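You operate a simulated robot arm through the tools that you are given. There is no shell and no other tool.

You run a simulated robot arm. Do the job below in one go: nothing can be reset, and whatever is moved stays where it is left.

Task
Put things in order on the top of the sack table. At the end: the white square reflector from the top of the sack table stands where the blue block stood; the blue block stands where the beige small wooden block stood; the black sensor (marked "THREE LEFT") from the top of the sack table stands where the white square reflector stood; the beige small wooden block stands where the clear cup stood; the clear cup is on the brown carton (marked "CUP RINGS"); whatever was shut is shut again. Leave all else as you found it, and nothing knocked over. Set down upright: clear cup.
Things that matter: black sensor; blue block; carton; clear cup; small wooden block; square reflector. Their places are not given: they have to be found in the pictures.

It is judged by the outcome, as a careful person would: the job done as asked, and still so three seconds after it is handed in. It fails if anything else is knocked over, pushed out of place, dropped, spilled or broken.

Robot
A 6-joint arm with a two-finger parallel gripper, fixed in place. Base frame: the origin is on the floor under the middle of its stand, x ahead of it, y to its left, z up; the work surface is at about z = 720. Readings come in mm, rad, newtons and seconds.
With the tool pointing down near the work surface it reaches from about 260 to 740 mm from the base axis. Its first joint turns from -1.152 to 1.152 rad. Payload 2.45 kg.
The tool frame sits at the grasp point between the pads (the TCP): z along the fingers, y along the line on which they close. The tips reach 24 mm beyond it. The gripper opens to 68 mm. The fingers are 17 mm wide and 10 mm thick; the gripper's body (40 by 70 mm) begins 41 mm behind the TCP.
Orientation is that of the tool frame in the base frame, as [roll, pitch, yaw] about the fixed x, y, z axes, in that order (R = Rz(yaw) Ry(pitch) Rx(roll)). With the fingers straight down and closing along the base's y, the tool's x points along the base's -x, its y along +y and its z along -z.

Tools
- The arm moves only by the tool servo_tool. Its argument "rows" is a list of rows, each a list of 7 numbers: the closure in counts, from 0 (fully open) to 255 (shut), then the shift along the tool's x, y, z in m, then the turn, a rotation vector about the tool's x, y, z in rad. In form: [[claw, x, y, z, wx, wy, wz], ...]. A call has 1 to 20 rows; each row shifts and turns the commanded pose from where the row before left it, along the tool's axes as they then stand. Rows are played at 5 a second. More than 50 mm and 0.15 rad between two rows, or a gripper value outside its range, and nothing of the call is played. A pose out of reach is approached as far as the arm can. The call stops where the force on the tool passes 40 N (or 10 N more than at its start, if that is more) or the arm is blocked; 0.2 s more then pass. Each finger travels about 108 mm/s and halts on what it meets, pressing with about 22 N; the grip force reading is that of the motor and also rises with nothing between the fingers. The clock runs only during rows and for 0.2 s after the last one: add rows that do not move to give the fingers time. The reply holds the time, the measured pose of the TCP, the force on the tool along the base axes, the opening and the grip force, in the units named above and with some noise, with the torque about the TCP (base axes, N m) and any sound that the robot's microphone picked up.
- Cameras (640 x 400 px; columns grow to the right, rows downward): "scene" is fixed at [151.7, 420.6, 1434.3]; the picture's right is [-0.82, -0.57, 0.00], its down [-0.46, 0.66, -0.59] and it looks along [0.33, -0.49, -0.81] (base axes); focal length 329 px, centre (320, 200). "wrist" rides on the gripper at [84, 11, -75] in the tool frame; the picture's right is [-0.13, 0.99, 0.00], its down [-0.60, -0.08, -0.79] and it looks along [-0.79, -0.10, 0.61] (tool axes); focal length 251 px, centre (320, 200).
- snapshot(camera): a new picture of that camera. The clock stands still meanwhile.
- probe_pixels(camera, pixels): for up to 12 pixels [column, row] of the newest picture of that camera ("zoom" is the newest enlarged one), the place [x, y, z] in the base frame of the surface seen there, good to about 2 mm. The clock stands still meanwhile.
- inspect(camera, box): a new picture of the part [left, top, right, bottom] of that camera's present view, enlarged. The clock stands still meanwhile.
- job_done(): hands the job in; it is judged then, once.

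Leave the gripper open and the arm clear of the work at the hand-in unless told otherwise.

The tools are called after "Call:" as a command line: name --pt "numbers of a row" for each row, then --argument value for the rest, lists and objects as JSON in quotes. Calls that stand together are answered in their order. servo_tool: Moves the arm, as the interface text tells. Its arguments: {"type":"object","properties":{"rows":{"type":"array"}},"required":["rows"]} The other tools are called the same way: snapshot (camera) takes a picture; probe_pixels (camera, pixels) gives the place of the surface under pixels of a picture; inspect (camera, box) takes an enlarged picture of a part of a camera's view; job_done () hands the job in.

At the start:

```text
t: 0.0
ee_pos: [439.7, 140.0, 1018.2]
orientation: [3.141, 0.0, 3.141]
force: [-0.1, -0.2, 0.1]
moment: [0.0, 0.04, -0.02]
opening: 68.0
gripper_force: 0.1
```

scene: 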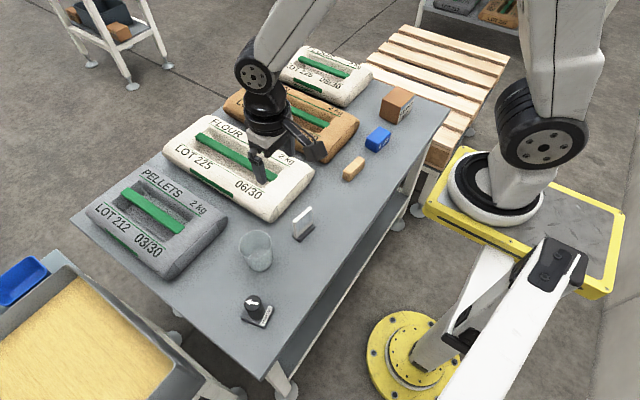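
wrist: 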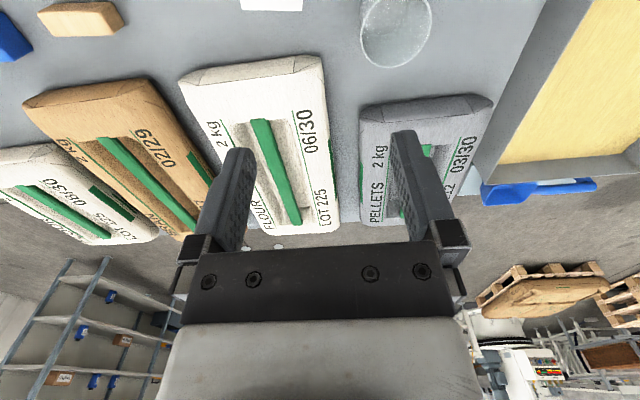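

The scene picture shows the sack table with the cup (about 255,250), reflector (302,224), sensor (256,312), wooden block (353,168), blue block (377,138) and carton (396,104). I'll look closer at each part.

Call:
inspect --camera "scene" --box '[220, 190, 340, 340]'

Call:
inspect --camera "scene" --box '[320, 70, 440, 190]'

```text
2.67 times, centred on (280, 265) of scene
```

zoom: 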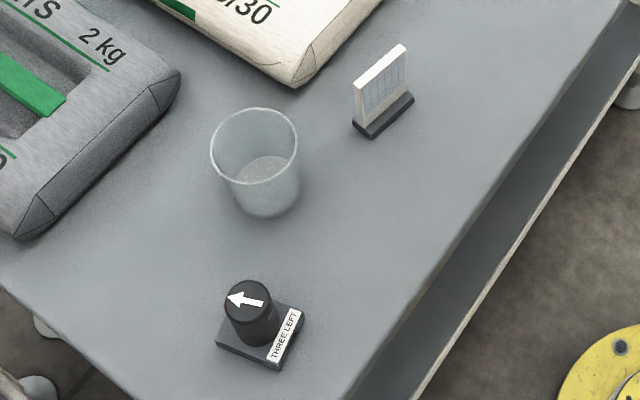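

```text
3.33 times, centred on (380, 130) of scene
```

zoom: 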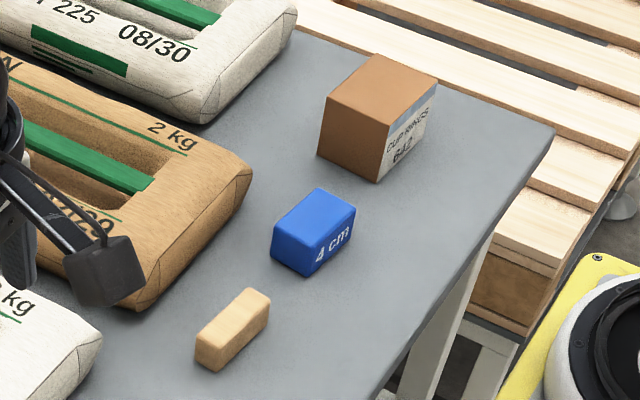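

The zoom shows carton, blue block and wooden block clearly. I'll probe their corners in this newest zoom: the carton's top corners (375,55), (437,82), (388,126), (328,98), the blue block's top and the wooden block's top.

Call:
probe_pixels --camera "zoom" --pixels '[[376, 58], [433, 82], [388, 122], [331, 98], [380, 90], [320, 157], [376, 180], [318, 191], [352, 207], [310, 244], [276, 231], [315, 218]]'

Call:
probe_pixels --camera "zoom" --pixels '[[250, 290], [268, 298], [218, 346], [199, 337], [233, 318], [220, 367], [199, 360], [267, 322], [310, 274], [276, 258], [351, 235], [250, 340]]'

```text
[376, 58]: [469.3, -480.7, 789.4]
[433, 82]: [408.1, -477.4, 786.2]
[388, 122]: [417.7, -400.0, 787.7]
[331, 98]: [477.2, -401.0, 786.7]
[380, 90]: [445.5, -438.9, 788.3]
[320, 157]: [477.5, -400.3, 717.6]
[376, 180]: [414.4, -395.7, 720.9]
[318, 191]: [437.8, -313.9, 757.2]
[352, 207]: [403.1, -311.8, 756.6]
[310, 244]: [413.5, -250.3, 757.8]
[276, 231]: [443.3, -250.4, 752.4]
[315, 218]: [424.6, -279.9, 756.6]
```

```text
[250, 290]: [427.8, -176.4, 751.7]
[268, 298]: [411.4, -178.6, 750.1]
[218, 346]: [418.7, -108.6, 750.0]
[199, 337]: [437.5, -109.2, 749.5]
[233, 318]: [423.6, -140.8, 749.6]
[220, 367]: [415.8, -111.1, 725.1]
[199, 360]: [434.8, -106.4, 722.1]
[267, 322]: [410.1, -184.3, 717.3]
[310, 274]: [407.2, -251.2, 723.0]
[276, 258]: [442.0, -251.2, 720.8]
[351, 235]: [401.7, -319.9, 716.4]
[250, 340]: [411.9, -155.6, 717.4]
```

Carton top is at z≈787, centred about (443,-440); blue block about (424,-282); wooden block about (424,-143). Now a new zoom on the cup, reflector and sensor side to probe those.

Call:
inspect --camera "scene" --box '[225, 195, 335, 335]'

```text
2.86 times, centred on (280, 265) of scene
```

zoom: 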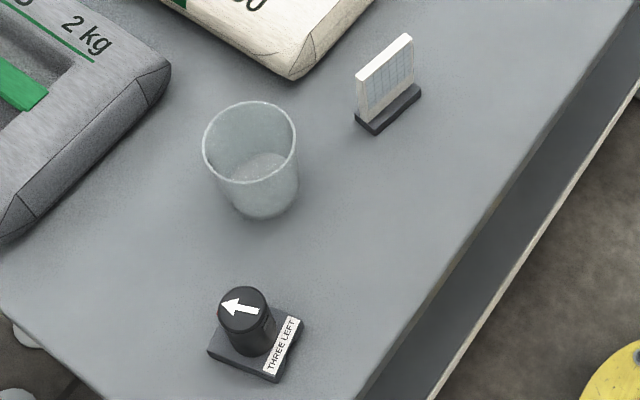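

I probe the cup's rim (204,150), (297,150), (250,102), (248,184), its floor (262,165), its foot (263,218), the reflector's top ends and base corners, and the sensor's head and base corners.

Call:
probe_pixels --camera "zoom" --pixels '[[204, 150], [296, 150], [250, 102], [248, 184], [262, 166], [263, 218], [235, 200], [296, 185], [250, 130], [265, 200], [270, 221], [228, 188]]'

Call:
probe_pixels --camera "zoom" --pixels '[[407, 36], [359, 74], [384, 55], [412, 39], [363, 80], [420, 90], [374, 132], [357, 120], [390, 115], [413, 85], [372, 122], [388, 90]]'

Call:
probe_pixels --camera "zoom" --pixels '[[241, 305], [222, 312], [264, 306], [241, 289], [246, 329], [303, 322], [276, 378], [210, 348], [275, 308], [284, 345], [258, 345], [221, 328]]'

```text
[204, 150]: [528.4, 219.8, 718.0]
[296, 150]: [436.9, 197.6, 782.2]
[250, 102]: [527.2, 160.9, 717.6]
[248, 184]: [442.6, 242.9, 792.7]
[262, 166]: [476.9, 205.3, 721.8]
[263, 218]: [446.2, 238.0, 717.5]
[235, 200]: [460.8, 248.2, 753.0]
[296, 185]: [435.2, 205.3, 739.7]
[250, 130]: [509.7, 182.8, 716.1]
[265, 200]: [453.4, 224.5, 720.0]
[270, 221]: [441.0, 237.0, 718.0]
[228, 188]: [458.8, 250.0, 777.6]
```

```text
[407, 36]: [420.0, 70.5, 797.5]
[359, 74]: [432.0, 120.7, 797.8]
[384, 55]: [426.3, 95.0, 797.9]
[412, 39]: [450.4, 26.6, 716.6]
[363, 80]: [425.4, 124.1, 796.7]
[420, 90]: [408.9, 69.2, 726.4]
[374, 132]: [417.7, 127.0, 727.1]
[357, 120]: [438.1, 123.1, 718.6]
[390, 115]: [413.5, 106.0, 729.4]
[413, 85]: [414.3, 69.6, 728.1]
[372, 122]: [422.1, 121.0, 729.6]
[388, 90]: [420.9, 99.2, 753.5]
```

```text
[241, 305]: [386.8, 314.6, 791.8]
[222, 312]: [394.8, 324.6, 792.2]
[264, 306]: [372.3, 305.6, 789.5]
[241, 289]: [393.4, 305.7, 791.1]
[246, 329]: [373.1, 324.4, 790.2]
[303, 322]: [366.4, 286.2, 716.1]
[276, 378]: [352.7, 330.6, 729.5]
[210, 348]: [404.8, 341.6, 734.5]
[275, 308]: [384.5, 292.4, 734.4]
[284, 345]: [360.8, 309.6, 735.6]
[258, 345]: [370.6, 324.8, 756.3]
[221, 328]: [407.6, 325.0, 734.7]
```

The cup's rim is at about z≈795, centred near (457,216), about 71 mm across, wider than the 68 mm gripper opening, so it will need a pinch on the wall. The reflector is at about (424,96), the sensor's head about (384,315). I move the arm back and down in free air (to about (290,200,900)) to view these with the wrist camera.

Call:
servo_tool --pt "0 0.03 0.012 0.0236 0 0 0" --pt "0 0.03 0.012 0.0236 0 0 0" --pt "0 0.03 0.012 0.0236 0 0 0" --pt "0 0.03 0.012 0.0236 0 0 0" --pt "0 0.03 0.012 0.0236 0 0 0" --pt "0 0 0 0 0 0 0"

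```text
t: 1.4
ee_pos: [290.0, 198.6, 901.6]
orientation: [3.141, 0.0, -3.141]
force: [-0.7, -0.9, -0.9]
moment: [0.0, 0.02, -0.02]
opening: 67.9
gripper_force: 0.1
```

The arm is at (290,199,902) as meant. Now pictures from both cameras.

Call:
snapshot --camera "wrist"

Call:
snapshot --camera "scene"

```text
taken
```

wrist: 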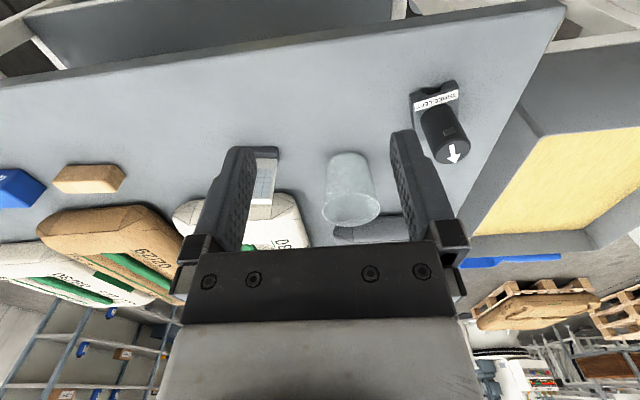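

```text
taken
```

scene: 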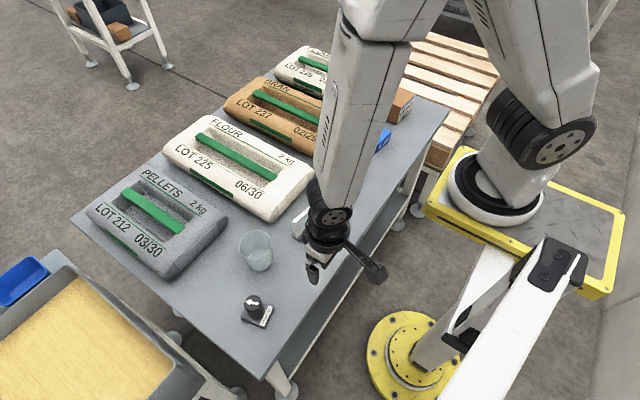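

The wrist picture shows the cup at (350,190), upside down in the view, the sensor at (440,125). I zoom on them for measuring.

Call:
inspect --camera "wrist" --box '[240, 70, 480, 240]'

```text
2.35 times, centred on (360, 155) of wrist
```

zoom: 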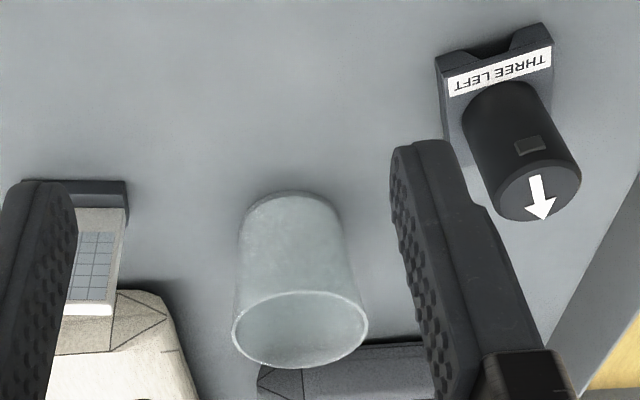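

I probe along the cup's near wall and rim (300,293), (236,325), (366,325), (298,366), and its foot (290,194), plus sensor base corners.

Call:
probe_pixels --camera "zoom" --pixels '[[303, 292], [235, 325], [366, 325], [298, 364], [290, 196], [250, 212], [335, 212], [242, 260], [347, 255], [296, 240], [298, 280], [270, 320]]'

Call:
probe_pixels --camera "zoom" --pixels '[[450, 82], [550, 50], [440, 62], [543, 28], [552, 70], [448, 110], [500, 75], [470, 150], [540, 200], [515, 120], [555, 125], [480, 50]]'

```text
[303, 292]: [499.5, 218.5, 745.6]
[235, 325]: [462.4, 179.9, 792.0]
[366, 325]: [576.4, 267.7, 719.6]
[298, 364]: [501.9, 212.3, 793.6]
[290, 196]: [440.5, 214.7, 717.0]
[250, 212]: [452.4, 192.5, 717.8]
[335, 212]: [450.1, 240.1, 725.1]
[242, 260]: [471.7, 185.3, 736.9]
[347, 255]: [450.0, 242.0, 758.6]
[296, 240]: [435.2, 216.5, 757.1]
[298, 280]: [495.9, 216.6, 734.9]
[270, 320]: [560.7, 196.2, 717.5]
```

```text
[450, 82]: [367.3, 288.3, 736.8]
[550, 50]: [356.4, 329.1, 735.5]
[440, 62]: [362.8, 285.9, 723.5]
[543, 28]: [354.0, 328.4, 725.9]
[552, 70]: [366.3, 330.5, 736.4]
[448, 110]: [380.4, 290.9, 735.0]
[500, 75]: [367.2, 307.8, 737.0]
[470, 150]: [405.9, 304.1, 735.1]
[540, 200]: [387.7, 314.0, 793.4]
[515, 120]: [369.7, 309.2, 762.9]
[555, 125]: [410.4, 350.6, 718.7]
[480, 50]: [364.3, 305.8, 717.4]
```

The measurements agree: the cup is centred near (467,216), radius about 36 at the rim (z≈794) and 29 at the foot, and it is empty. The blocks, the reflector plate and the cup wall all suit closing along base x, so I turn the tool by +90° about its own z in free air here.

Call:
servo_tool --pt "0 0 0 0 0 0 0.1309" --pt "0 0 0 0 0 0 0.1309" --pt "0 0 0 0 0 0 0.1309" --pt "0 0 0 0 0 0 0.1309" --pt "0 0 0 0 0 0 0.1309" --pt "0 0 0 0 0 0 0.1309" --pt "0 0 0 0 0 0 0.1309" --pt "0 0 0 0 0 0 0.1309" --pt "0 0 0 0 0 0 0.1309" --pt "0 0 0 0 0 0 0.1309" --pt "0 0 0 0 0 0 0.1309" --pt "0 0 0 0 0 0 0.1309" --pt "0 0 0 0 0 0 0"

```text
t: 4.2
ee_pos: [288.3, 200.0, 900.0]
orientation: [3.141, -0.001, 1.568]
force: [0.0, 0.2, 0.2]
moment: [-0.01, -0.03, 0.01]
opening: 67.8
gripper_force: 0.0
```

The tool now closes along base x with the camera on the +y side. I move to hover over the cup's near wall, about (433,216,860), tips well above the rim.

Call:
servo_tool --pt "0 0.004 0.0362 0.01 0 0 0" --pt "0 0.004 0.0362 0.01 0 0 0" --pt "0 0.004 0.0362 0.01 0 0 0" --pt "0 0.004 0.0362 0.01 0 0 0" --pt "0 0 0 0 0 0 0"

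Call:
snapshot --camera "wrist"

Call:
snapshot --camera "scene"

```text
t: 5.4
ee_pos: [435.0, 214.3, 859.1]
orientation: [3.141, -0.002, 1.57]
force: [0.2, -0.1, 0.4]
moment: [0.0, 0.02, -0.01]
opening: 68.1
gripper_force: 0.1
```

```text
taken
```

wrist: 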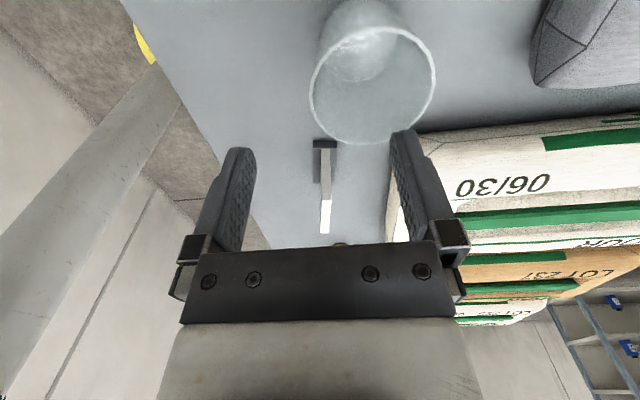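

```text
taken
```

scene: 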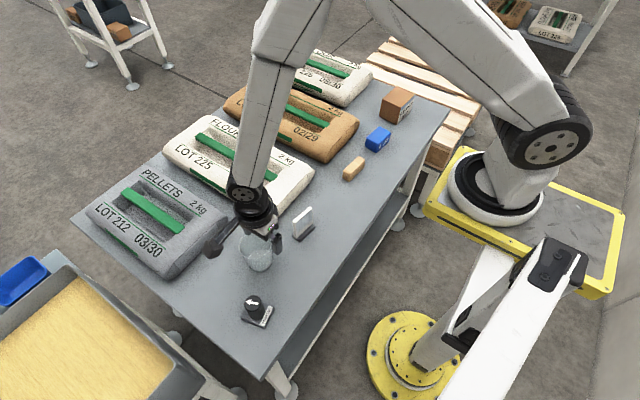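

The cup's rim is visible in the wrist picture between columns 309 and 436. I zoom in and probe the rim for its exact centre.

Call:
inspect --camera "wrist" --box '[280, 0, 460, 150]'

```text
2.67 times, centred on (370, 75) of wrist
```

zoom: 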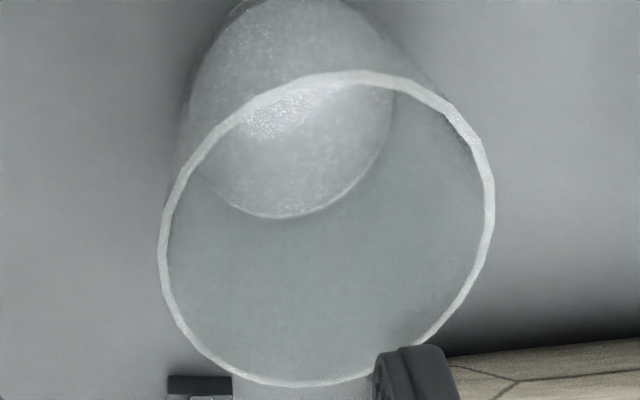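

Call:
probe_pixels --camera "zoom" --pixels '[[163, 250], [488, 220], [340, 77], [300, 383], [185, 175], [470, 140], [250, 110], [440, 330], [215, 355], [475, 270], [175, 310], [410, 90]]'

```text
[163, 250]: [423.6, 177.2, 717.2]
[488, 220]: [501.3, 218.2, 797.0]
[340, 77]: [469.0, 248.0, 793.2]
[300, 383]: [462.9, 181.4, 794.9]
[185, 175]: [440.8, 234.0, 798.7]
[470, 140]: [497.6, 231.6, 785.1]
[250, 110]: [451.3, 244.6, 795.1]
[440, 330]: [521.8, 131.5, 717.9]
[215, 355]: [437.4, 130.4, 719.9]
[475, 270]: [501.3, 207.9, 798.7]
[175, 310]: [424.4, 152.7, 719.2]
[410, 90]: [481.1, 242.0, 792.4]
```

The rim's middle line fits a circle of radius ≈34 about (468,214), z≈795, so the near wall is at x≈435 – right under the TCP (435,214). I tilt the tool by 0.1 rad to match the wall's slope and lower so the pads straddle the wall (TCP to z≈783), fingers open.

Call:
servo_tool --pt "0 0 0 0 -0.1 0 0" --pt "0 0 -0.0019 0.0189 0 0 0" --pt "0 0 -0.0019 0.0189 0 0 0" --pt "0 0 -0.0019 0.0189 0 0 0" --pt "0 0 -0.0019 0.0189 0 0 0" --pt "0 0 0 0 0 0 0"

Call:
snapshot --camera "wrist"

Call:
snapshot --camera "scene"

```text
t: 6.8
ee_pos: [434.3, 216.0, 782.9]
orientation: [3.04, -0.001, 1.572]
force: [-0.1, 0.0, -0.3]
moment: [0.01, 0.01, 0.03]
opening: 68.0
gripper_force: 0.0
```

```text
taken
```

wrist: 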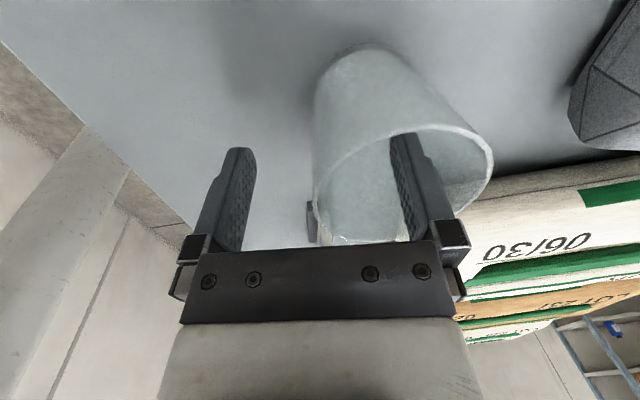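

```text
taken
```

scene: 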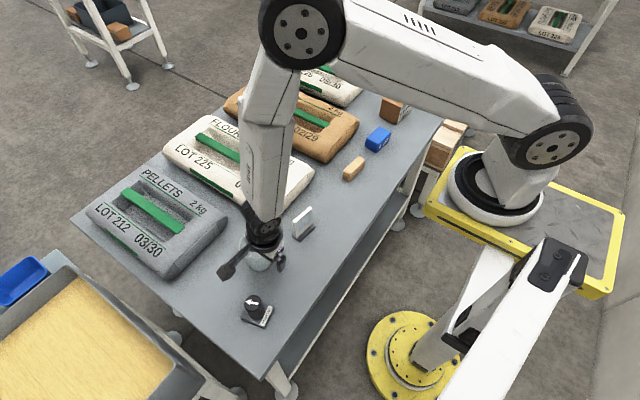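

The right finger is inside the cup, the left outside, with the wall (column ≈315) midway between them. No contact force. I close step by step.

Call:
servo_tool --pt "100 0 0 0 0 0 0" --pt "160 0 0 0 0 0 0" --pt "200 0 0 0 0 0 0" --pt "220 0 0 0 0 0 0" --pt "235 0 0 0 0 0 0" --pt "245 0 0 0 0 0 0" --pt "255 0 0 0 0 0 0" --pt "255 0 0 0 0 0 0" --pt "255 0 0 0 0 0 0"

Call:
snapshot --camera "wrist"

```text
t: 8.8
ee_pos: [433.2, 217.0, 784.6]
orientation: [3.04, -0.001, 1.572]
force: [-0.9, -0.1, 1.0]
moment: [0.01, 0.02, -0.03]
opening: 3.8
gripper_force: 22.1
```

```text
taken
```

wrist: 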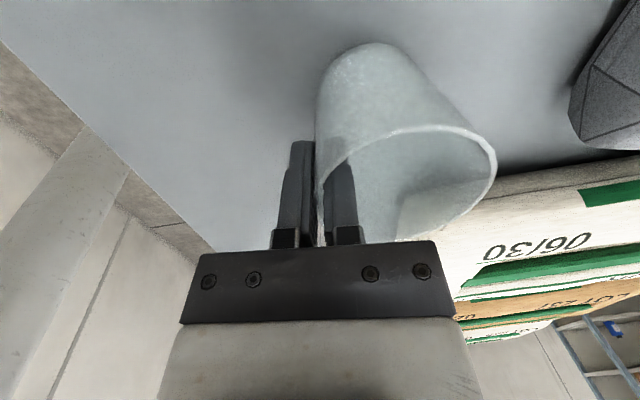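

The wall is clamped (opening 3.8 mm, 22 N). I lift 20 mm slowly straight up and check the cup hangs upright.

Call:
servo_tool --pt "255 0 0.0005 -0.00498 0 0 0" --pt "255 0 0.0005 -0.00498 0 0 0" --pt "255 0 0.0005 -0.00498 0 0 0" --pt "255 0 0.0005 -0.00498 0 0 0" --pt "255 0 0 0 0 0 0"

Call:
snapshot --camera "wrist"

Call:
inspect --camera "scene" --box '[200, 180, 330, 300]'

```text
t: 10.0
ee_pos: [433.2, 217.2, 803.3]
orientation: [3.04, 0.0, 1.569]
force: [-1.0, -0.1, -0.4]
moment: [-0.02, 0.03, -0.01]
opening: 3.7
gripper_force: 22.5
```

```text
taken
```

wrist: 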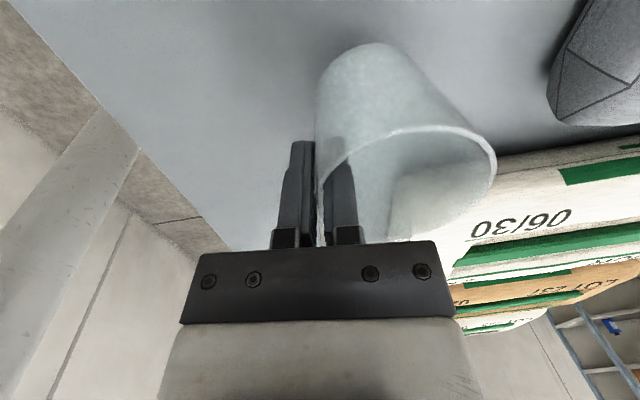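

```text
3.33 times, centred on (265, 240) of scene
```

zoom: 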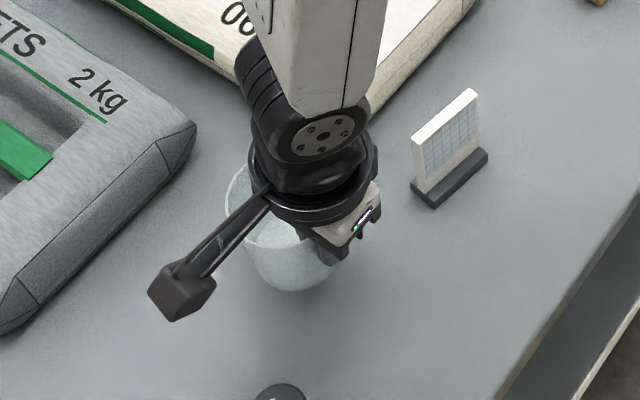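

The cup moved up with the gripper unchanged and upright. Next I raise it to z≈924 (cup's foot ≈ 855, above everything on the table) and carry it gently towards −y.

Call:
servo_tool --pt "255 0 0.003 -0.02985 0 0 0" --pt "255 0 0.003 -0.02985 0 0 0" --pt "255 0 0.003 -0.02985 0 0 0" --pt "255 0 0.003 -0.02985 0 0 0" --pt "255 -0.02 0 0 0 0 0" --pt "255 -0.03 -0.001122 -0.0001125 0 0 0" --pt "255 -0.03 -0.001122 -0.0001125 0 0 0" --pt "255 -0.03 -0.001122 -0.0001125 0 0 0" --pt "255 -0.03 -0.001122 -0.0001125 0 0 0" --pt "255 -0.03 -0.001122 -0.0001125 0 0 0" --pt "255 -0.03 -0.001122 -0.0001125 0 0 0" --pt "255 -0.03 -0.001122 -0.0001125 0 0 0" --pt "255 -0.03 -0.001122 -0.0001125 0 0 0" --pt "255 -0.03 -0.001122 -0.0001125 0 0 0" --pt "255 -0.03 -0.001122 -0.0001125 0 0 0" --pt "255 -0.03 -0.001122 -0.0001125 0 0 0" --pt "255 -0.03 -0.001122 -0.0001125 0 0 0" --pt "255 0 0 0 0 0 0"

```text
t: 13.8
ee_pos: [422.8, -166.6, 923.6]
orientation: [3.04, -0.002, 1.57]
force: [-1.0, 0.1, -0.1]
moment: [0.03, 0.02, 0.03]
opening: 3.8
gripper_force: 22.3
```

The cup is held (3.8 mm) at (423,-167,924). I carry on towards the carton, to about (410,-438,924), then look.

Call:
servo_tool --pt "255 -0.02745 -0.001124 -0.000113 0 0 0" --pt "255 -0.02745 -0.001124 -0.000113 0 0 0" --pt "255 -0.02745 -0.001124 -0.000113 0 0 0" --pt "255 -0.02745 -0.001124 -0.000113 0 0 0" --pt "255 -0.02745 -0.001124 -0.000113 0 0 0" --pt "255 -0.02745 -0.001124 -0.000113 0 0 0" --pt "255 -0.02745 -0.001124 -0.000113 0 0 0" --pt "255 -0.02745 -0.001124 -0.000113 0 0 0" --pt "255 -0.02745 -0.001124 -0.000113 0 0 0" --pt "255 -0.02745 -0.001124 -0.000113 0 0 0" --pt "255 0 0 0 0 0 0" --pt "255 0 0 0 0 0 0"

Call:
snapshot --camera "wrist"

Call:
inspect --camera "scene" --box '[320, 40, 460, 140]'

```text
t: 16.4
ee_pos: [410.5, -434.1, 922.6]
orientation: [3.04, -0.003, 1.571]
force: [-0.2, -0.5, 0.6]
moment: [-0.05, 0.03, -0.03]
opening: 3.8
gripper_force: 22.1
```

```text
taken
```

wrist: 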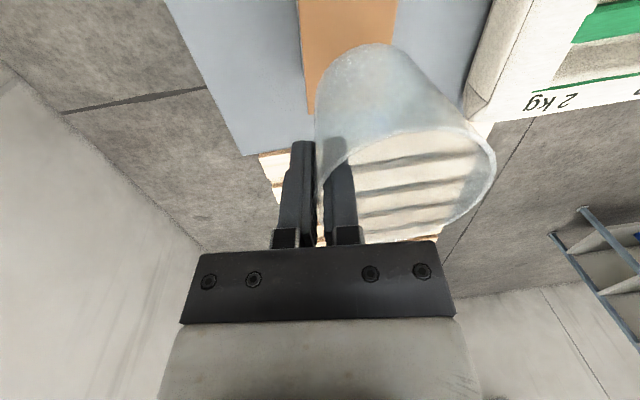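

```text
4.00 times, centred on (390, 90) of scene
```

zoom: 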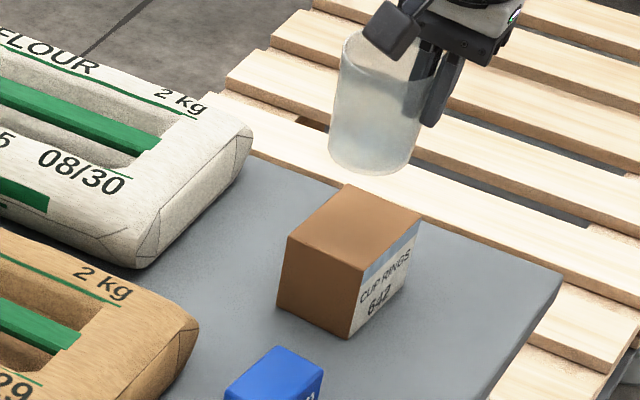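

The cup hangs upright above the carton, and the carton's top is fully in view in the zoom (corners near (347,186), (421,213), (361,268), (288,238)). I probe these and points on the cup (left side (332,150), foot (372,174), right (418,140)).

Call:
probe_pixels --camera "zoom" --pixels '[[347, 188], [418, 213], [361, 266], [291, 238], [355, 228], [332, 120], [372, 173], [408, 150], [340, 160], [350, 120], [375, 140], [335, 90]]'

```text
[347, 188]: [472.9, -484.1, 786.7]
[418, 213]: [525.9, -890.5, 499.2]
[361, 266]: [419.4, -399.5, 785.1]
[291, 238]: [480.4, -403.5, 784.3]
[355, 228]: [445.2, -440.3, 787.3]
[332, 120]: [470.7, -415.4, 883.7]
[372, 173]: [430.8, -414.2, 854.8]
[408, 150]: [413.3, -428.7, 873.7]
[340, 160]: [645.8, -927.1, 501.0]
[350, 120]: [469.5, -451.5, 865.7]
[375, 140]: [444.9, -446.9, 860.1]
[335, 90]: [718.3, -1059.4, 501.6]
```

The carton's top centre is ≈(445,-441), z≈786; the held cup's centre is ≈(444,-439.5). I shift by about (+1.5,−1.5) mm while lowering 60 mm, leaving about 10 mm of gap.

Call:
servo_tool --pt "255 -0.0005 -0.0015 0.0199 0 0 0" --pt "255 -0.0005 -0.0015 0.0199 0 0 0" --pt "255 -0.0005 -0.0015 0.0199 0 0 0" --pt "255 0 0 0 0 0 0" --pt "255 0 0 0 0 0 0"

Call:
inspect --camera "scene" --box '[330, 50, 450, 130]'

Call:
snapshot --camera "wrist"

```text
t: 17.6
ee_pos: [411.3, -435.3, 863.6]
orientation: [3.041, -0.002, 1.572]
force: [0.0, 0.4, 0.3]
moment: [0.03, 0.03, 0.0]
opening: 3.4
gripper_force: 22.2
```

```text
5.00 times, centred on (390, 90) of scene
```

zoom: 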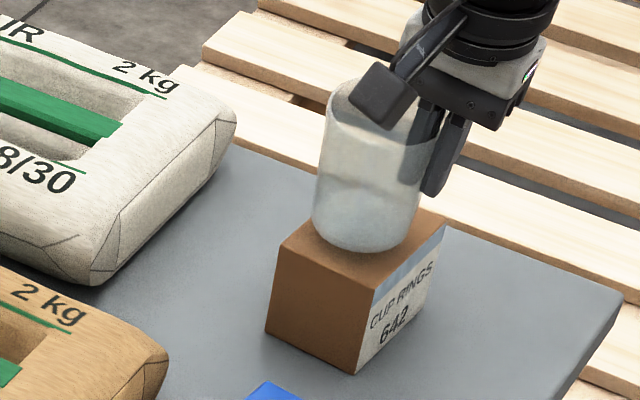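

```text
taken
```

wrist: 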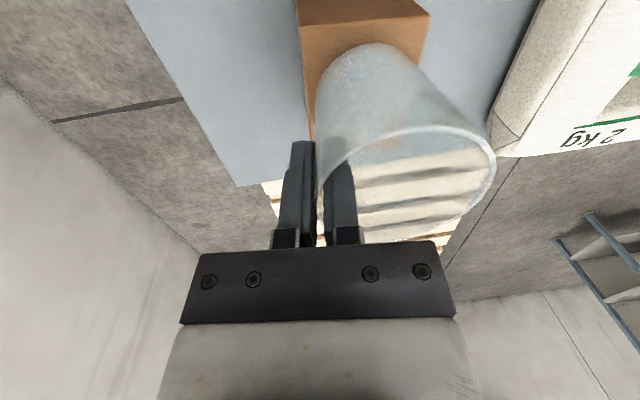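

The cup is just above the carton. I check its place over the carton by probing the foot (365,252), sides (316,215), (408,235) and the carton's near corner (356,290).

Call:
probe_pixels --camera "zoom" --pixels '[[365, 250], [340, 246], [390, 248], [318, 215], [405, 235], [360, 220], [375, 288], [284, 254], [440, 225], [330, 200], [420, 150], [350, 225]]'

```text
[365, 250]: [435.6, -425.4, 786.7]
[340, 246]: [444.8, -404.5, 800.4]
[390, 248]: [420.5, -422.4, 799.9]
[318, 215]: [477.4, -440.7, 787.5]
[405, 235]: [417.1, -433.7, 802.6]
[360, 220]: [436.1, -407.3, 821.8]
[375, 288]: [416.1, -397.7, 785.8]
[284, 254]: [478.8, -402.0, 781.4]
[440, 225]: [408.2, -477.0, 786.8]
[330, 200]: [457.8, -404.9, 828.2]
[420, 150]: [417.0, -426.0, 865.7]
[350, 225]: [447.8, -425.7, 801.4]
```

The cup's centre is now ≈(445,-435.5); the carton's is ≈(444,-440). I shift −4.5 mm in y and then lower 8 mm.

Call:
servo_tool --pt "255 -0.0045 0 0 0 0 0" --pt "255 0 0 0 0 0 0" --pt "255 0 -0.0004 0.00398 0 0 0" --pt "255 0 -0.0004 0.00398 0 0 0" --pt "255 0 0 0 0 0 0" --pt "255 0 0 0 0 0 0"

Call:
inspect --camera "scene" --box '[330, 50, 450, 130]'

```text
t: 19.0
ee_pos: [412.6, -441.8, 853.9]
orientation: [3.04, -0.002, 1.57]
force: [0.4, 0.4, 0.1]
moment: [0.0, -0.01, 0.02]
opening: 3.7
gripper_force: 21.7
```

```text
5.00 times, centred on (390, 90) of scene
```

zoom: 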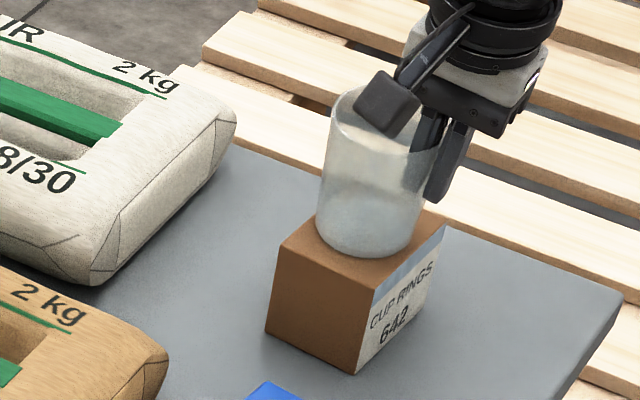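

I probe the foot again at (365,254), (345,250), (395,250), (407,238), (320,222).

Call:
probe_pixels --camera "zoom" --pixels '[[365, 252], [345, 249], [392, 250], [406, 238], [322, 222], [365, 240], [345, 238], [385, 240], [330, 225], [400, 225], [418, 235], [350, 280]]'

```text
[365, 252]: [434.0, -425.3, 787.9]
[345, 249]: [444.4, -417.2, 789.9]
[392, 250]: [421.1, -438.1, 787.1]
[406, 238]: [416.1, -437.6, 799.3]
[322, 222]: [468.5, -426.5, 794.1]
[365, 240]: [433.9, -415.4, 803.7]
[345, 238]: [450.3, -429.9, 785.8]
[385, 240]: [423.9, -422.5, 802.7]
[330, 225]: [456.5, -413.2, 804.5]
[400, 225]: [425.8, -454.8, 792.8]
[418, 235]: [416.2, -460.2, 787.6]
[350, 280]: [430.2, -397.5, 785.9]
```

The cup's foot is centred on ≈(445,-441), matching the carton. I lower in 1 mm steps watching the force.

Call:
servo_tool --pt "255 0 -0.0001 0.001 0 0 0" --pt "255 0 -0.0001 0.001 0 0 0" --pt "255 0 0 0 0 0 0"

```text
t: 19.8
ee_pos: [411.2, -443.2, 853.3]
orientation: [3.041, -0.002, 1.57]
force: [-0.9, 1.5, -1.0]
moment: [0.02, 0.02, -0.01]
opening: 3.6
gripper_force: 21.9
```

No clear contact yet (force within noise). Two more 1 mm steps.

Call:
servo_tool --pt "255 0 -0.0001 0.001 0 0 0" --pt "255 0 -0.0001 0.001 0 0 0" --pt "255 0 0 0 0 0 0"

```text
t: 20.6
ee_pos: [411.6, -444.2, 853.1]
orientation: [3.038, 0.003, 1.57]
force: [-2.2, 0.9, 12.7]
moment: [0.03, 0.0, 0.01]
opening: 3.1
gripper_force: 22.4
```

Contact (12.7 N upward). I ease up 1 mm and open the fingers gradually to about 30 mm.

Call:
servo_tool --pt "255 0 0.0001 -0.001 0 0 0" --pt "245 0 0 0 0 0 0" --pt "235 0 0 0 0 0 0" --pt "220 0 0 0 0 0 0" --pt "190 0 0 0 0 0 0" --pt "150 0 0 0 0 0 0" --pt "140 0 0 0 0 0 0" --pt "140 0 0 0 0 0 0"

Call:
snapshot --camera "wrist"

Call:
inspect --camera "scene" --box '[330, 50, 450, 130]'

```text
t: 22.4
ee_pos: [411.2, -444.5, 850.8]
orientation: [3.042, -0.001, 1.57]
force: [0.4, 1.0, 1.1]
moment: [0.0, -0.02, -0.01]
opening: 30.9
gripper_force: 0.0
```

```text
taken
```

wrist: 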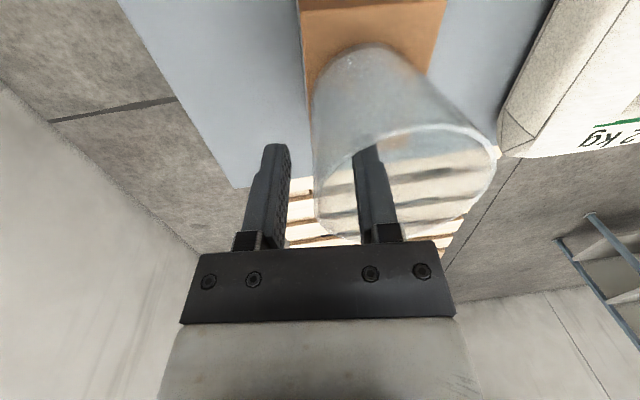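

```text
5.00 times, centred on (390, 90) of scene
```

zoom: 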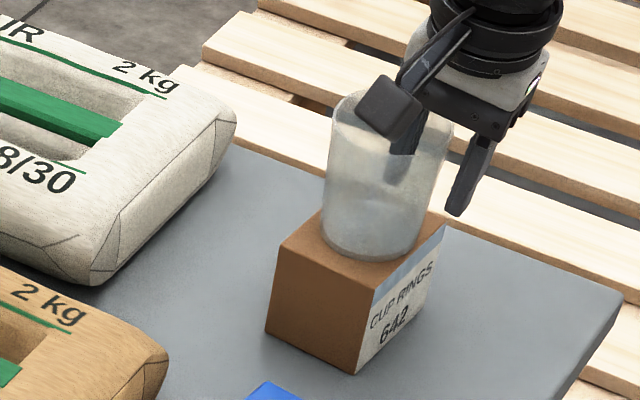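

The fingers are free of the wall and the cup stands on the carton. I lift straight up 100 mm.

Call:
servo_tool --pt "140 0 0.001 -0.00995 0 0 0" --pt "140 0 0.002 -0.0199 0 0 0" --pt "140 0 0.003 -0.02985 0 0 0" --pt "140 0 0.004 -0.0398 0 0 0" --pt "140 0 0 0 0 0 0"

Call:
inspect --camera "scene" --box '[330, 50, 450, 130]'

```text
t: 23.6
ee_pos: [411.0, -442.5, 956.2]
orientation: [3.043, -0.001, 1.57]
force: [-0.2, 0.1, -0.1]
moment: [-0.01, -0.01, -0.03]
opening: 30.7
gripper_force: 0.1
```

```text
5.00 times, centred on (390, 90) of scene
```

zoom: 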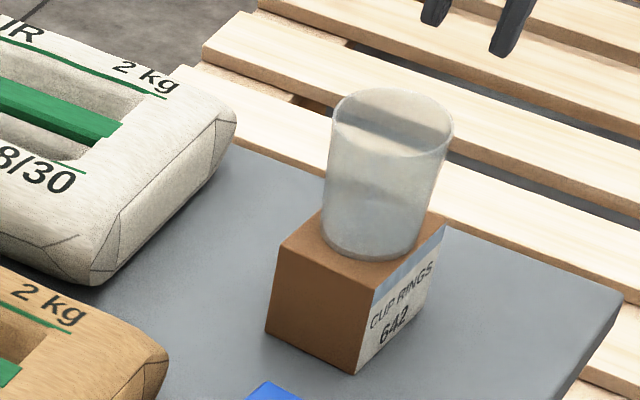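

The cup stands upright on the carton. I probe its foot and rim once to check it sits fully on the top.

Call:
probe_pixels --camera "zoom" --pixels '[[370, 245], [350, 240], [390, 245], [412, 232], [330, 225], [390, 125], [333, 130], [450, 130], [392, 158], [318, 215], [435, 215], [392, 91]]'

```text
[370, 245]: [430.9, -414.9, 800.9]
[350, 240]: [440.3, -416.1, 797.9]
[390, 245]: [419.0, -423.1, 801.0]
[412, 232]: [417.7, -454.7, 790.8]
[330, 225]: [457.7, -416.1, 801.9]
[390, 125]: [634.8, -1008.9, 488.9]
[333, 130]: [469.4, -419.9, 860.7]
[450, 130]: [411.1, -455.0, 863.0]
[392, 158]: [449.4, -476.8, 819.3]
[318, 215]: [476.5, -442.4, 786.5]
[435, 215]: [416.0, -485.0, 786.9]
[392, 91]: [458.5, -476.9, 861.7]
```

The cup's foot is centred ≈(442,-442), fully on the carton top. Next the wooden block. I undo the tilt and go over the wooden block, to about (424,-143,870), opening the fingers.

Call:
servo_tool --pt "140 0 0 0 0.1 0 0" --pt "60 0.0374 0.0016 0.01075 0 0 0" --pt "0 0.0374 0.0016 0.01075 0 0 0" --pt "0 0.0374 0.0016 0.01075 0 0 0" --pt "0 0.0374 0.0016 0.01075 0 0 0" --pt "0 0.0374 0.0016 0.01075 0 0 0" --pt "0 0.0374 0.0016 0.01075 0 0 0" --pt "0 0.0374 0.0016 0.01075 0 0 0" --pt "0 0.0374 0.0016 0.01075 0 0 0.123" --pt "0 0 0 0 0 0 0" --pt "0 0 0 0 0 0 0"

Call:
snapshot --camera "wrist"

Call:
snapshot --camera "scene"

```text
t: 26.0
ee_pos: [422.6, -144.4, 867.8]
orientation: [-3.142, -0.003, 1.446]
force: [-0.5, 0.1, 0.2]
moment: [-0.03, -0.01, -0.02]
opening: 68.3
gripper_force: 0.2
```

```text
taken
```

wrist: 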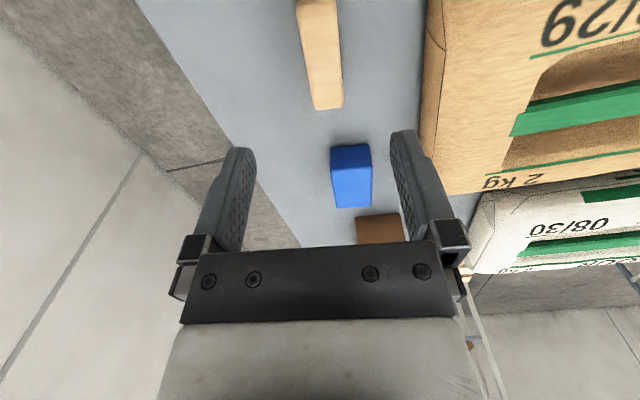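

```text
taken
```

scene: 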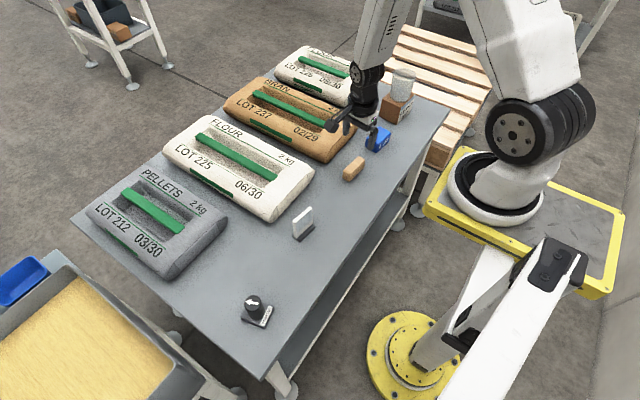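

The wooden block's −y end is visible at the top of the wrist picture (columns 297–343). I probe its corners and edges, plus the nearby sack's edge (430,150).

Call:
probe_pixels --camera "wrist" --pixels '[[314, 107], [341, 104], [300, 8], [333, 8], [325, 60], [307, 60], [339, 60], [430, 150], [427, 60], [333, 148], [369, 146], [352, 160]]'

Call:
inspect --camera "scene" --box '[320, 120, 400, 190]'

```text
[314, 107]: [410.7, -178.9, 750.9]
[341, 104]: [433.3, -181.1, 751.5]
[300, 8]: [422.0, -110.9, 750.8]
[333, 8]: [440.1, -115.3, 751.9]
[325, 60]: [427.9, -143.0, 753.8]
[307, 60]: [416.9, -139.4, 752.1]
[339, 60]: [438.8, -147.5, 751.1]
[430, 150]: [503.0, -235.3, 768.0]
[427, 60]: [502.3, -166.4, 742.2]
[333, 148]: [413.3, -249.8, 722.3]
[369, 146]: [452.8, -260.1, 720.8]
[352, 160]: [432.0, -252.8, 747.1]
```

```text
5.71 times, centred on (360, 155) of scene
```

zoom: 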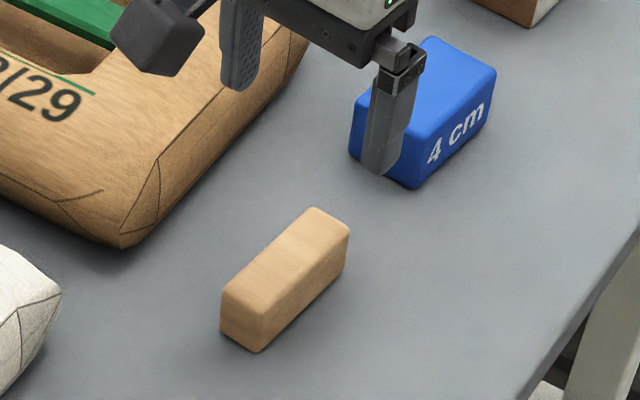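

The block is 22 mm wide and lies about 2 mm to +x of the tool's mid-plane, its length in line with the tool. I shift 2 mm and lower to z≈749 (tips ≈7 mm above the table), then close.

Call:
servo_tool --pt "0 0 0.002 0.0238 0 0 0" --pt "0 0 0 0.0238 0 0 0" --pt "0 0 0 0.0238 0 0 0" --pt "0 0 0 0.0238 0 0 0" --pt "0 0 0 0.0238 0 0 0" --pt "0 0 0 0 0 0 0" --pt "100 0 0 0 0 0 0" --pt "140 0 0 0 0 0 0" --pt "165 0 0 0 0 0 0" --pt "180 0 0 0 0 0 0" --pt "200 0 0 0 0 0 0" --pt "255 0 0 0 0 0 0" --pt "255 0 0 0 0 0 0"

Call:
snapshot --camera "wrist"

Call:
inspect --camera "scene" --box '[300, 110, 420, 200]'

```text
t: 28.8
ee_pos: [427.4, -145.1, 744.6]
orientation: [-3.141, -0.002, 1.448]
force: [0.1, 0.6, -0.5]
moment: [-0.03, 0.0, -0.01]
opening: 25.3
gripper_force: 22.0
```

```text
taken
```

wrist: 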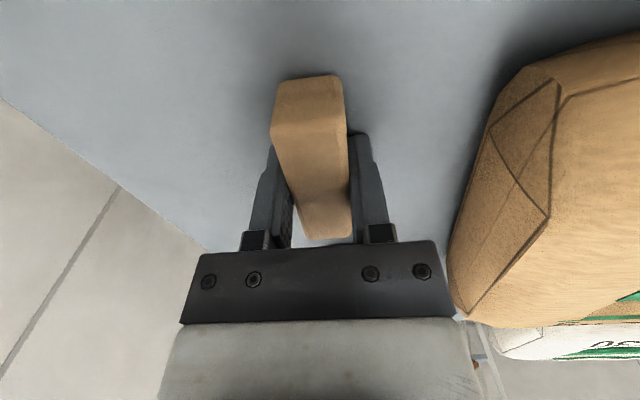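

```text
4.44 times, centred on (360, 155) of scene
```

zoom: 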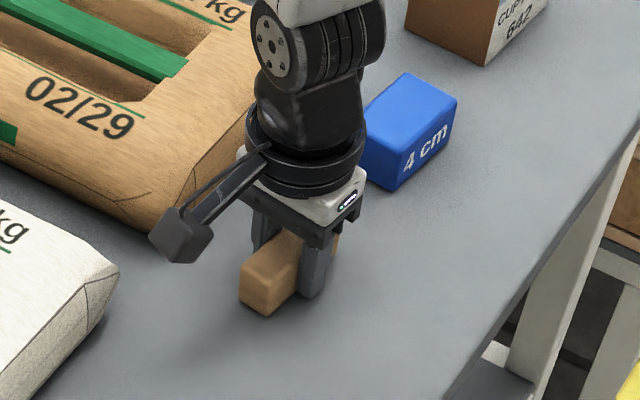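

Gripped: opening 25.3 mm with 22 N. I wait briefly to let the arm settle and read the pose again, then lift 10 mm.

Call:
servo_tool --pt "255 0 0 0 0 0 0" --pt "255 0 0 0 0 0 0" --pt "255 0 0 0 0 0 0"

Call:
servo_tool --pt "255 0 0 -0.005 0 0 0" --pt "255 0 0 -0.005 0 0 0" --pt "255 0 0 0 0 0 0"

```text
t: 29.6
ee_pos: [427.0, -144.7, 744.8]
orientation: [3.141, -0.003, 1.448]
force: [0.6, 0.0, 0.5]
moment: [-0.01, -0.03, 0.0]
opening: 25.3
gripper_force: 22.1
```

```text
t: 30.4
ee_pos: [427.0, -143.7, 756.4]
orientation: [-3.141, -0.001, 1.45]
force: [0.2, -0.8, -0.5]
moment: [0.0, 0.01, 0.01]
opening: 25.4
gripper_force: 22.2
```

The block lifts cleanly. I raise it to z≈868 and carry it over to the cup's former place, about (467,213).

Call:
servo_tool --pt "255 0 0 -0.0275 0 0 0" --pt "255 0 0 -0.0275 0 0 0" --pt "255 0 0 -0.0275 0 0 0" --pt "255 0 0 -0.0275 0 0 0" --pt "255 0.03008 -0.00026 0 0 0 0" --pt "255 0.03008 -0.00026 0 0 0 0" --pt "255 0.03008 -0.00026 0 0 0 0" --pt "255 0.03008 -0.00026 0 0 0 0" --pt "255 0.03008 -0.00026 0 0 0 0" --pt "255 0.03008 -0.00026 0 0 0 0" --pt "255 0.03008 -0.00026 0 0 0 0" --pt "255 0.03008 -0.00026 0 0 0 0" --pt "255 0.03008 -0.00026 0 0 0 0" --pt "255 0.03008 -0.00026 0 0 0 0" --pt "255 0.03008 -0.00026 0 0 0 0" --pt "255 0.03008 -0.00026 0 0 0 0" --pt "255 0 0 0 0 0 0" --pt "255 0 0 0 0 0 0" --pt "255 0 0 0 0 0 0"

Call:
snapshot --camera "wrist"

Call:
snapshot --camera "scene"

```text
t: 34.4
ee_pos: [466.2, 214.8, 867.2]
orientation: [-3.14, -0.002, 1.449]
force: [-0.6, -0.3, 0.0]
moment: [0.01, -0.03, -0.02]
opening: 25.3
gripper_force: 21.5
```

```text
taken
```

wrist: 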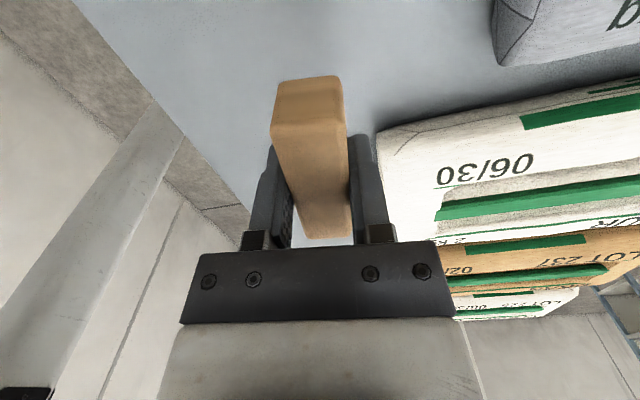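

```text
taken
```

scene: 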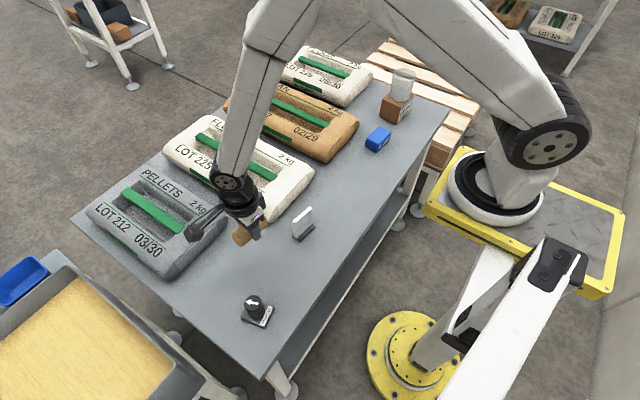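

I check the clearance to the flour sack's near corner (385,140), (400,200) and its edge, and the grey sack's corner (500,60).

Call:
probe_pixels --camera "wrist" --pixels '[[382, 145], [390, 180], [420, 125], [395, 215], [500, 60], [430, 165], [470, 110], [520, 65]]'

```text
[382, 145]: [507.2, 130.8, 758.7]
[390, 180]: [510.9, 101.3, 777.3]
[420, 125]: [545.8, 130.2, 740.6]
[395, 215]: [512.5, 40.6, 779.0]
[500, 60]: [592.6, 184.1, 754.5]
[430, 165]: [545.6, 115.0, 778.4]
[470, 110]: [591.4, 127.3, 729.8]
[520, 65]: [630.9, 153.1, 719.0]
```

Sacks are well clear (flour sack y<131, grey sack x>590). I lower 112 mm, then check.

Call:
servo_tool --pt "255 0 0 0.025 0 0 0" --pt "255 0 0 0.025 0 0 0" --pt "255 0 0 0.025 0 0 0" --pt "255 0 0 0.025 0 0 0" --pt "255 0 0 0.012 0 0 0" --pt "255 0 0 0 0 0 0" --pt "255 0 0 0 0 0 0" --pt "255 0 0 0 0 0 0"

Call:
inspect --camera "scene" --box '[200, 180, 330, 300]'

```text
t: 36.2
ee_pos: [466.9, 216.0, 755.5]
orientation: [3.141, -0.003, 1.451]
force: [-0.2, -1.3, 0.9]
moment: [-0.01, -0.01, 0.04]
opening: 25.2
gripper_force: 22.0
```

```text
3.33 times, centred on (265, 240) of scene
```

zoom: 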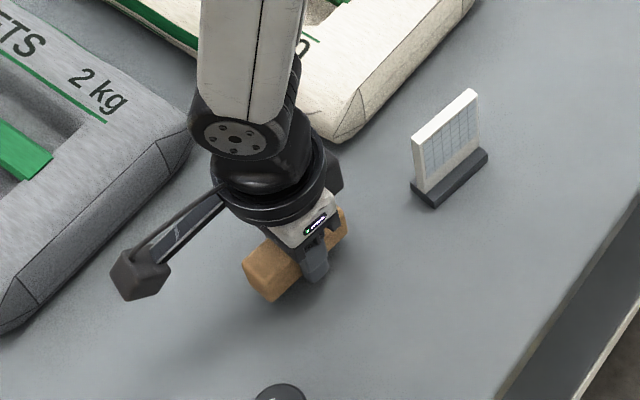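

About 8 mm above the table. I lower 6 mm, then by 1 mm steps feeling for contact.

Call:
servo_tool --pt "255 0 0 0.003 0 0 0" --pt "255 0 0 0.003 0 0 0" --pt "255 0 0 0 0 0 0" --pt "255 0 0 0.001 0 0 0" --pt "255 0 0 0.001 0 0 0" --pt "255 0 0 0 0 0 0"

```text
t: 37.6
ee_pos: [469.0, 213.6, 747.0]
orientation: [3.141, -0.002, 1.448]
force: [-0.4, -0.5, -0.1]
moment: [0.02, 0.01, 0.0]
opening: 25.1
gripper_force: 21.6
```

No contact felt yet; one more mm at a time.

Call:
servo_tool --pt "255 0 0 0.001 0 0 0" --pt "255 0 0 0.001 0 0 0" --pt "255 0 0 0 0 0 0"

```text
t: 38.4
ee_pos: [466.1, 214.8, 746.5]
orientation: [-3.141, -0.001, 1.449]
force: [0.7, 0.0, -0.2]
moment: [0.02, -0.02, 0.01]
opening: 25.3
gripper_force: 21.9
```

Still none. Another two 1 mm steps.

Call:
servo_tool --pt "255 0 0 0.001 0 0 0" --pt "255 0 0 0.001 0 0 0" --pt "255 0 0 0 0 0 0"

```text
t: 39.2
ee_pos: [467.5, 215.1, 745.3]
orientation: [-3.141, -0.002, 1.448]
force: [-0.9, -0.4, 2.6]
moment: [-0.02, 0.03, -0.02]
opening: 25.0
gripper_force: 21.9
```

Light contact (2.6 N) at the same height at which it was gripped. I open the fingers gently to about 44 mm.

Call:
servo_tool --pt "165 0 0 0 0 0 0" --pt "150 0 0 0 0 0 0" --pt "130 0 0 0 0 0 0" --pt "100 0 0 0 0 0 0" --pt "90 0 0 0 0 0 0" --pt "90 0 0 0 0 0 0"

Call:
snapshot --camera "wrist"

```text
t: 40.6
ee_pos: [464.9, 213.7, 743.6]
orientation: [3.141, -0.003, 1.449]
force: [-0.2, 0.1, 0.5]
moment: [-0.01, -0.02, -0.01]
opening: 44.0
gripper_force: 0.0
```

```text
taken
```

wrist: 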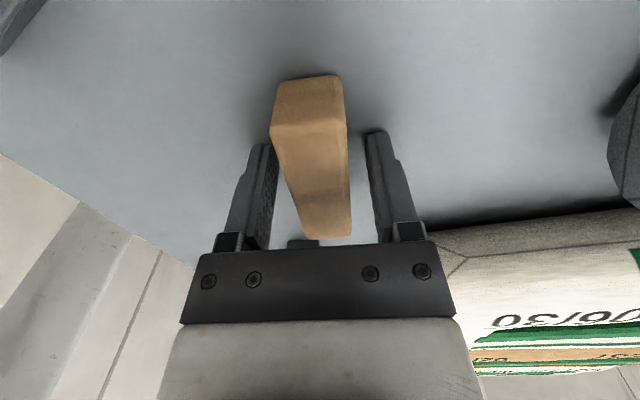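

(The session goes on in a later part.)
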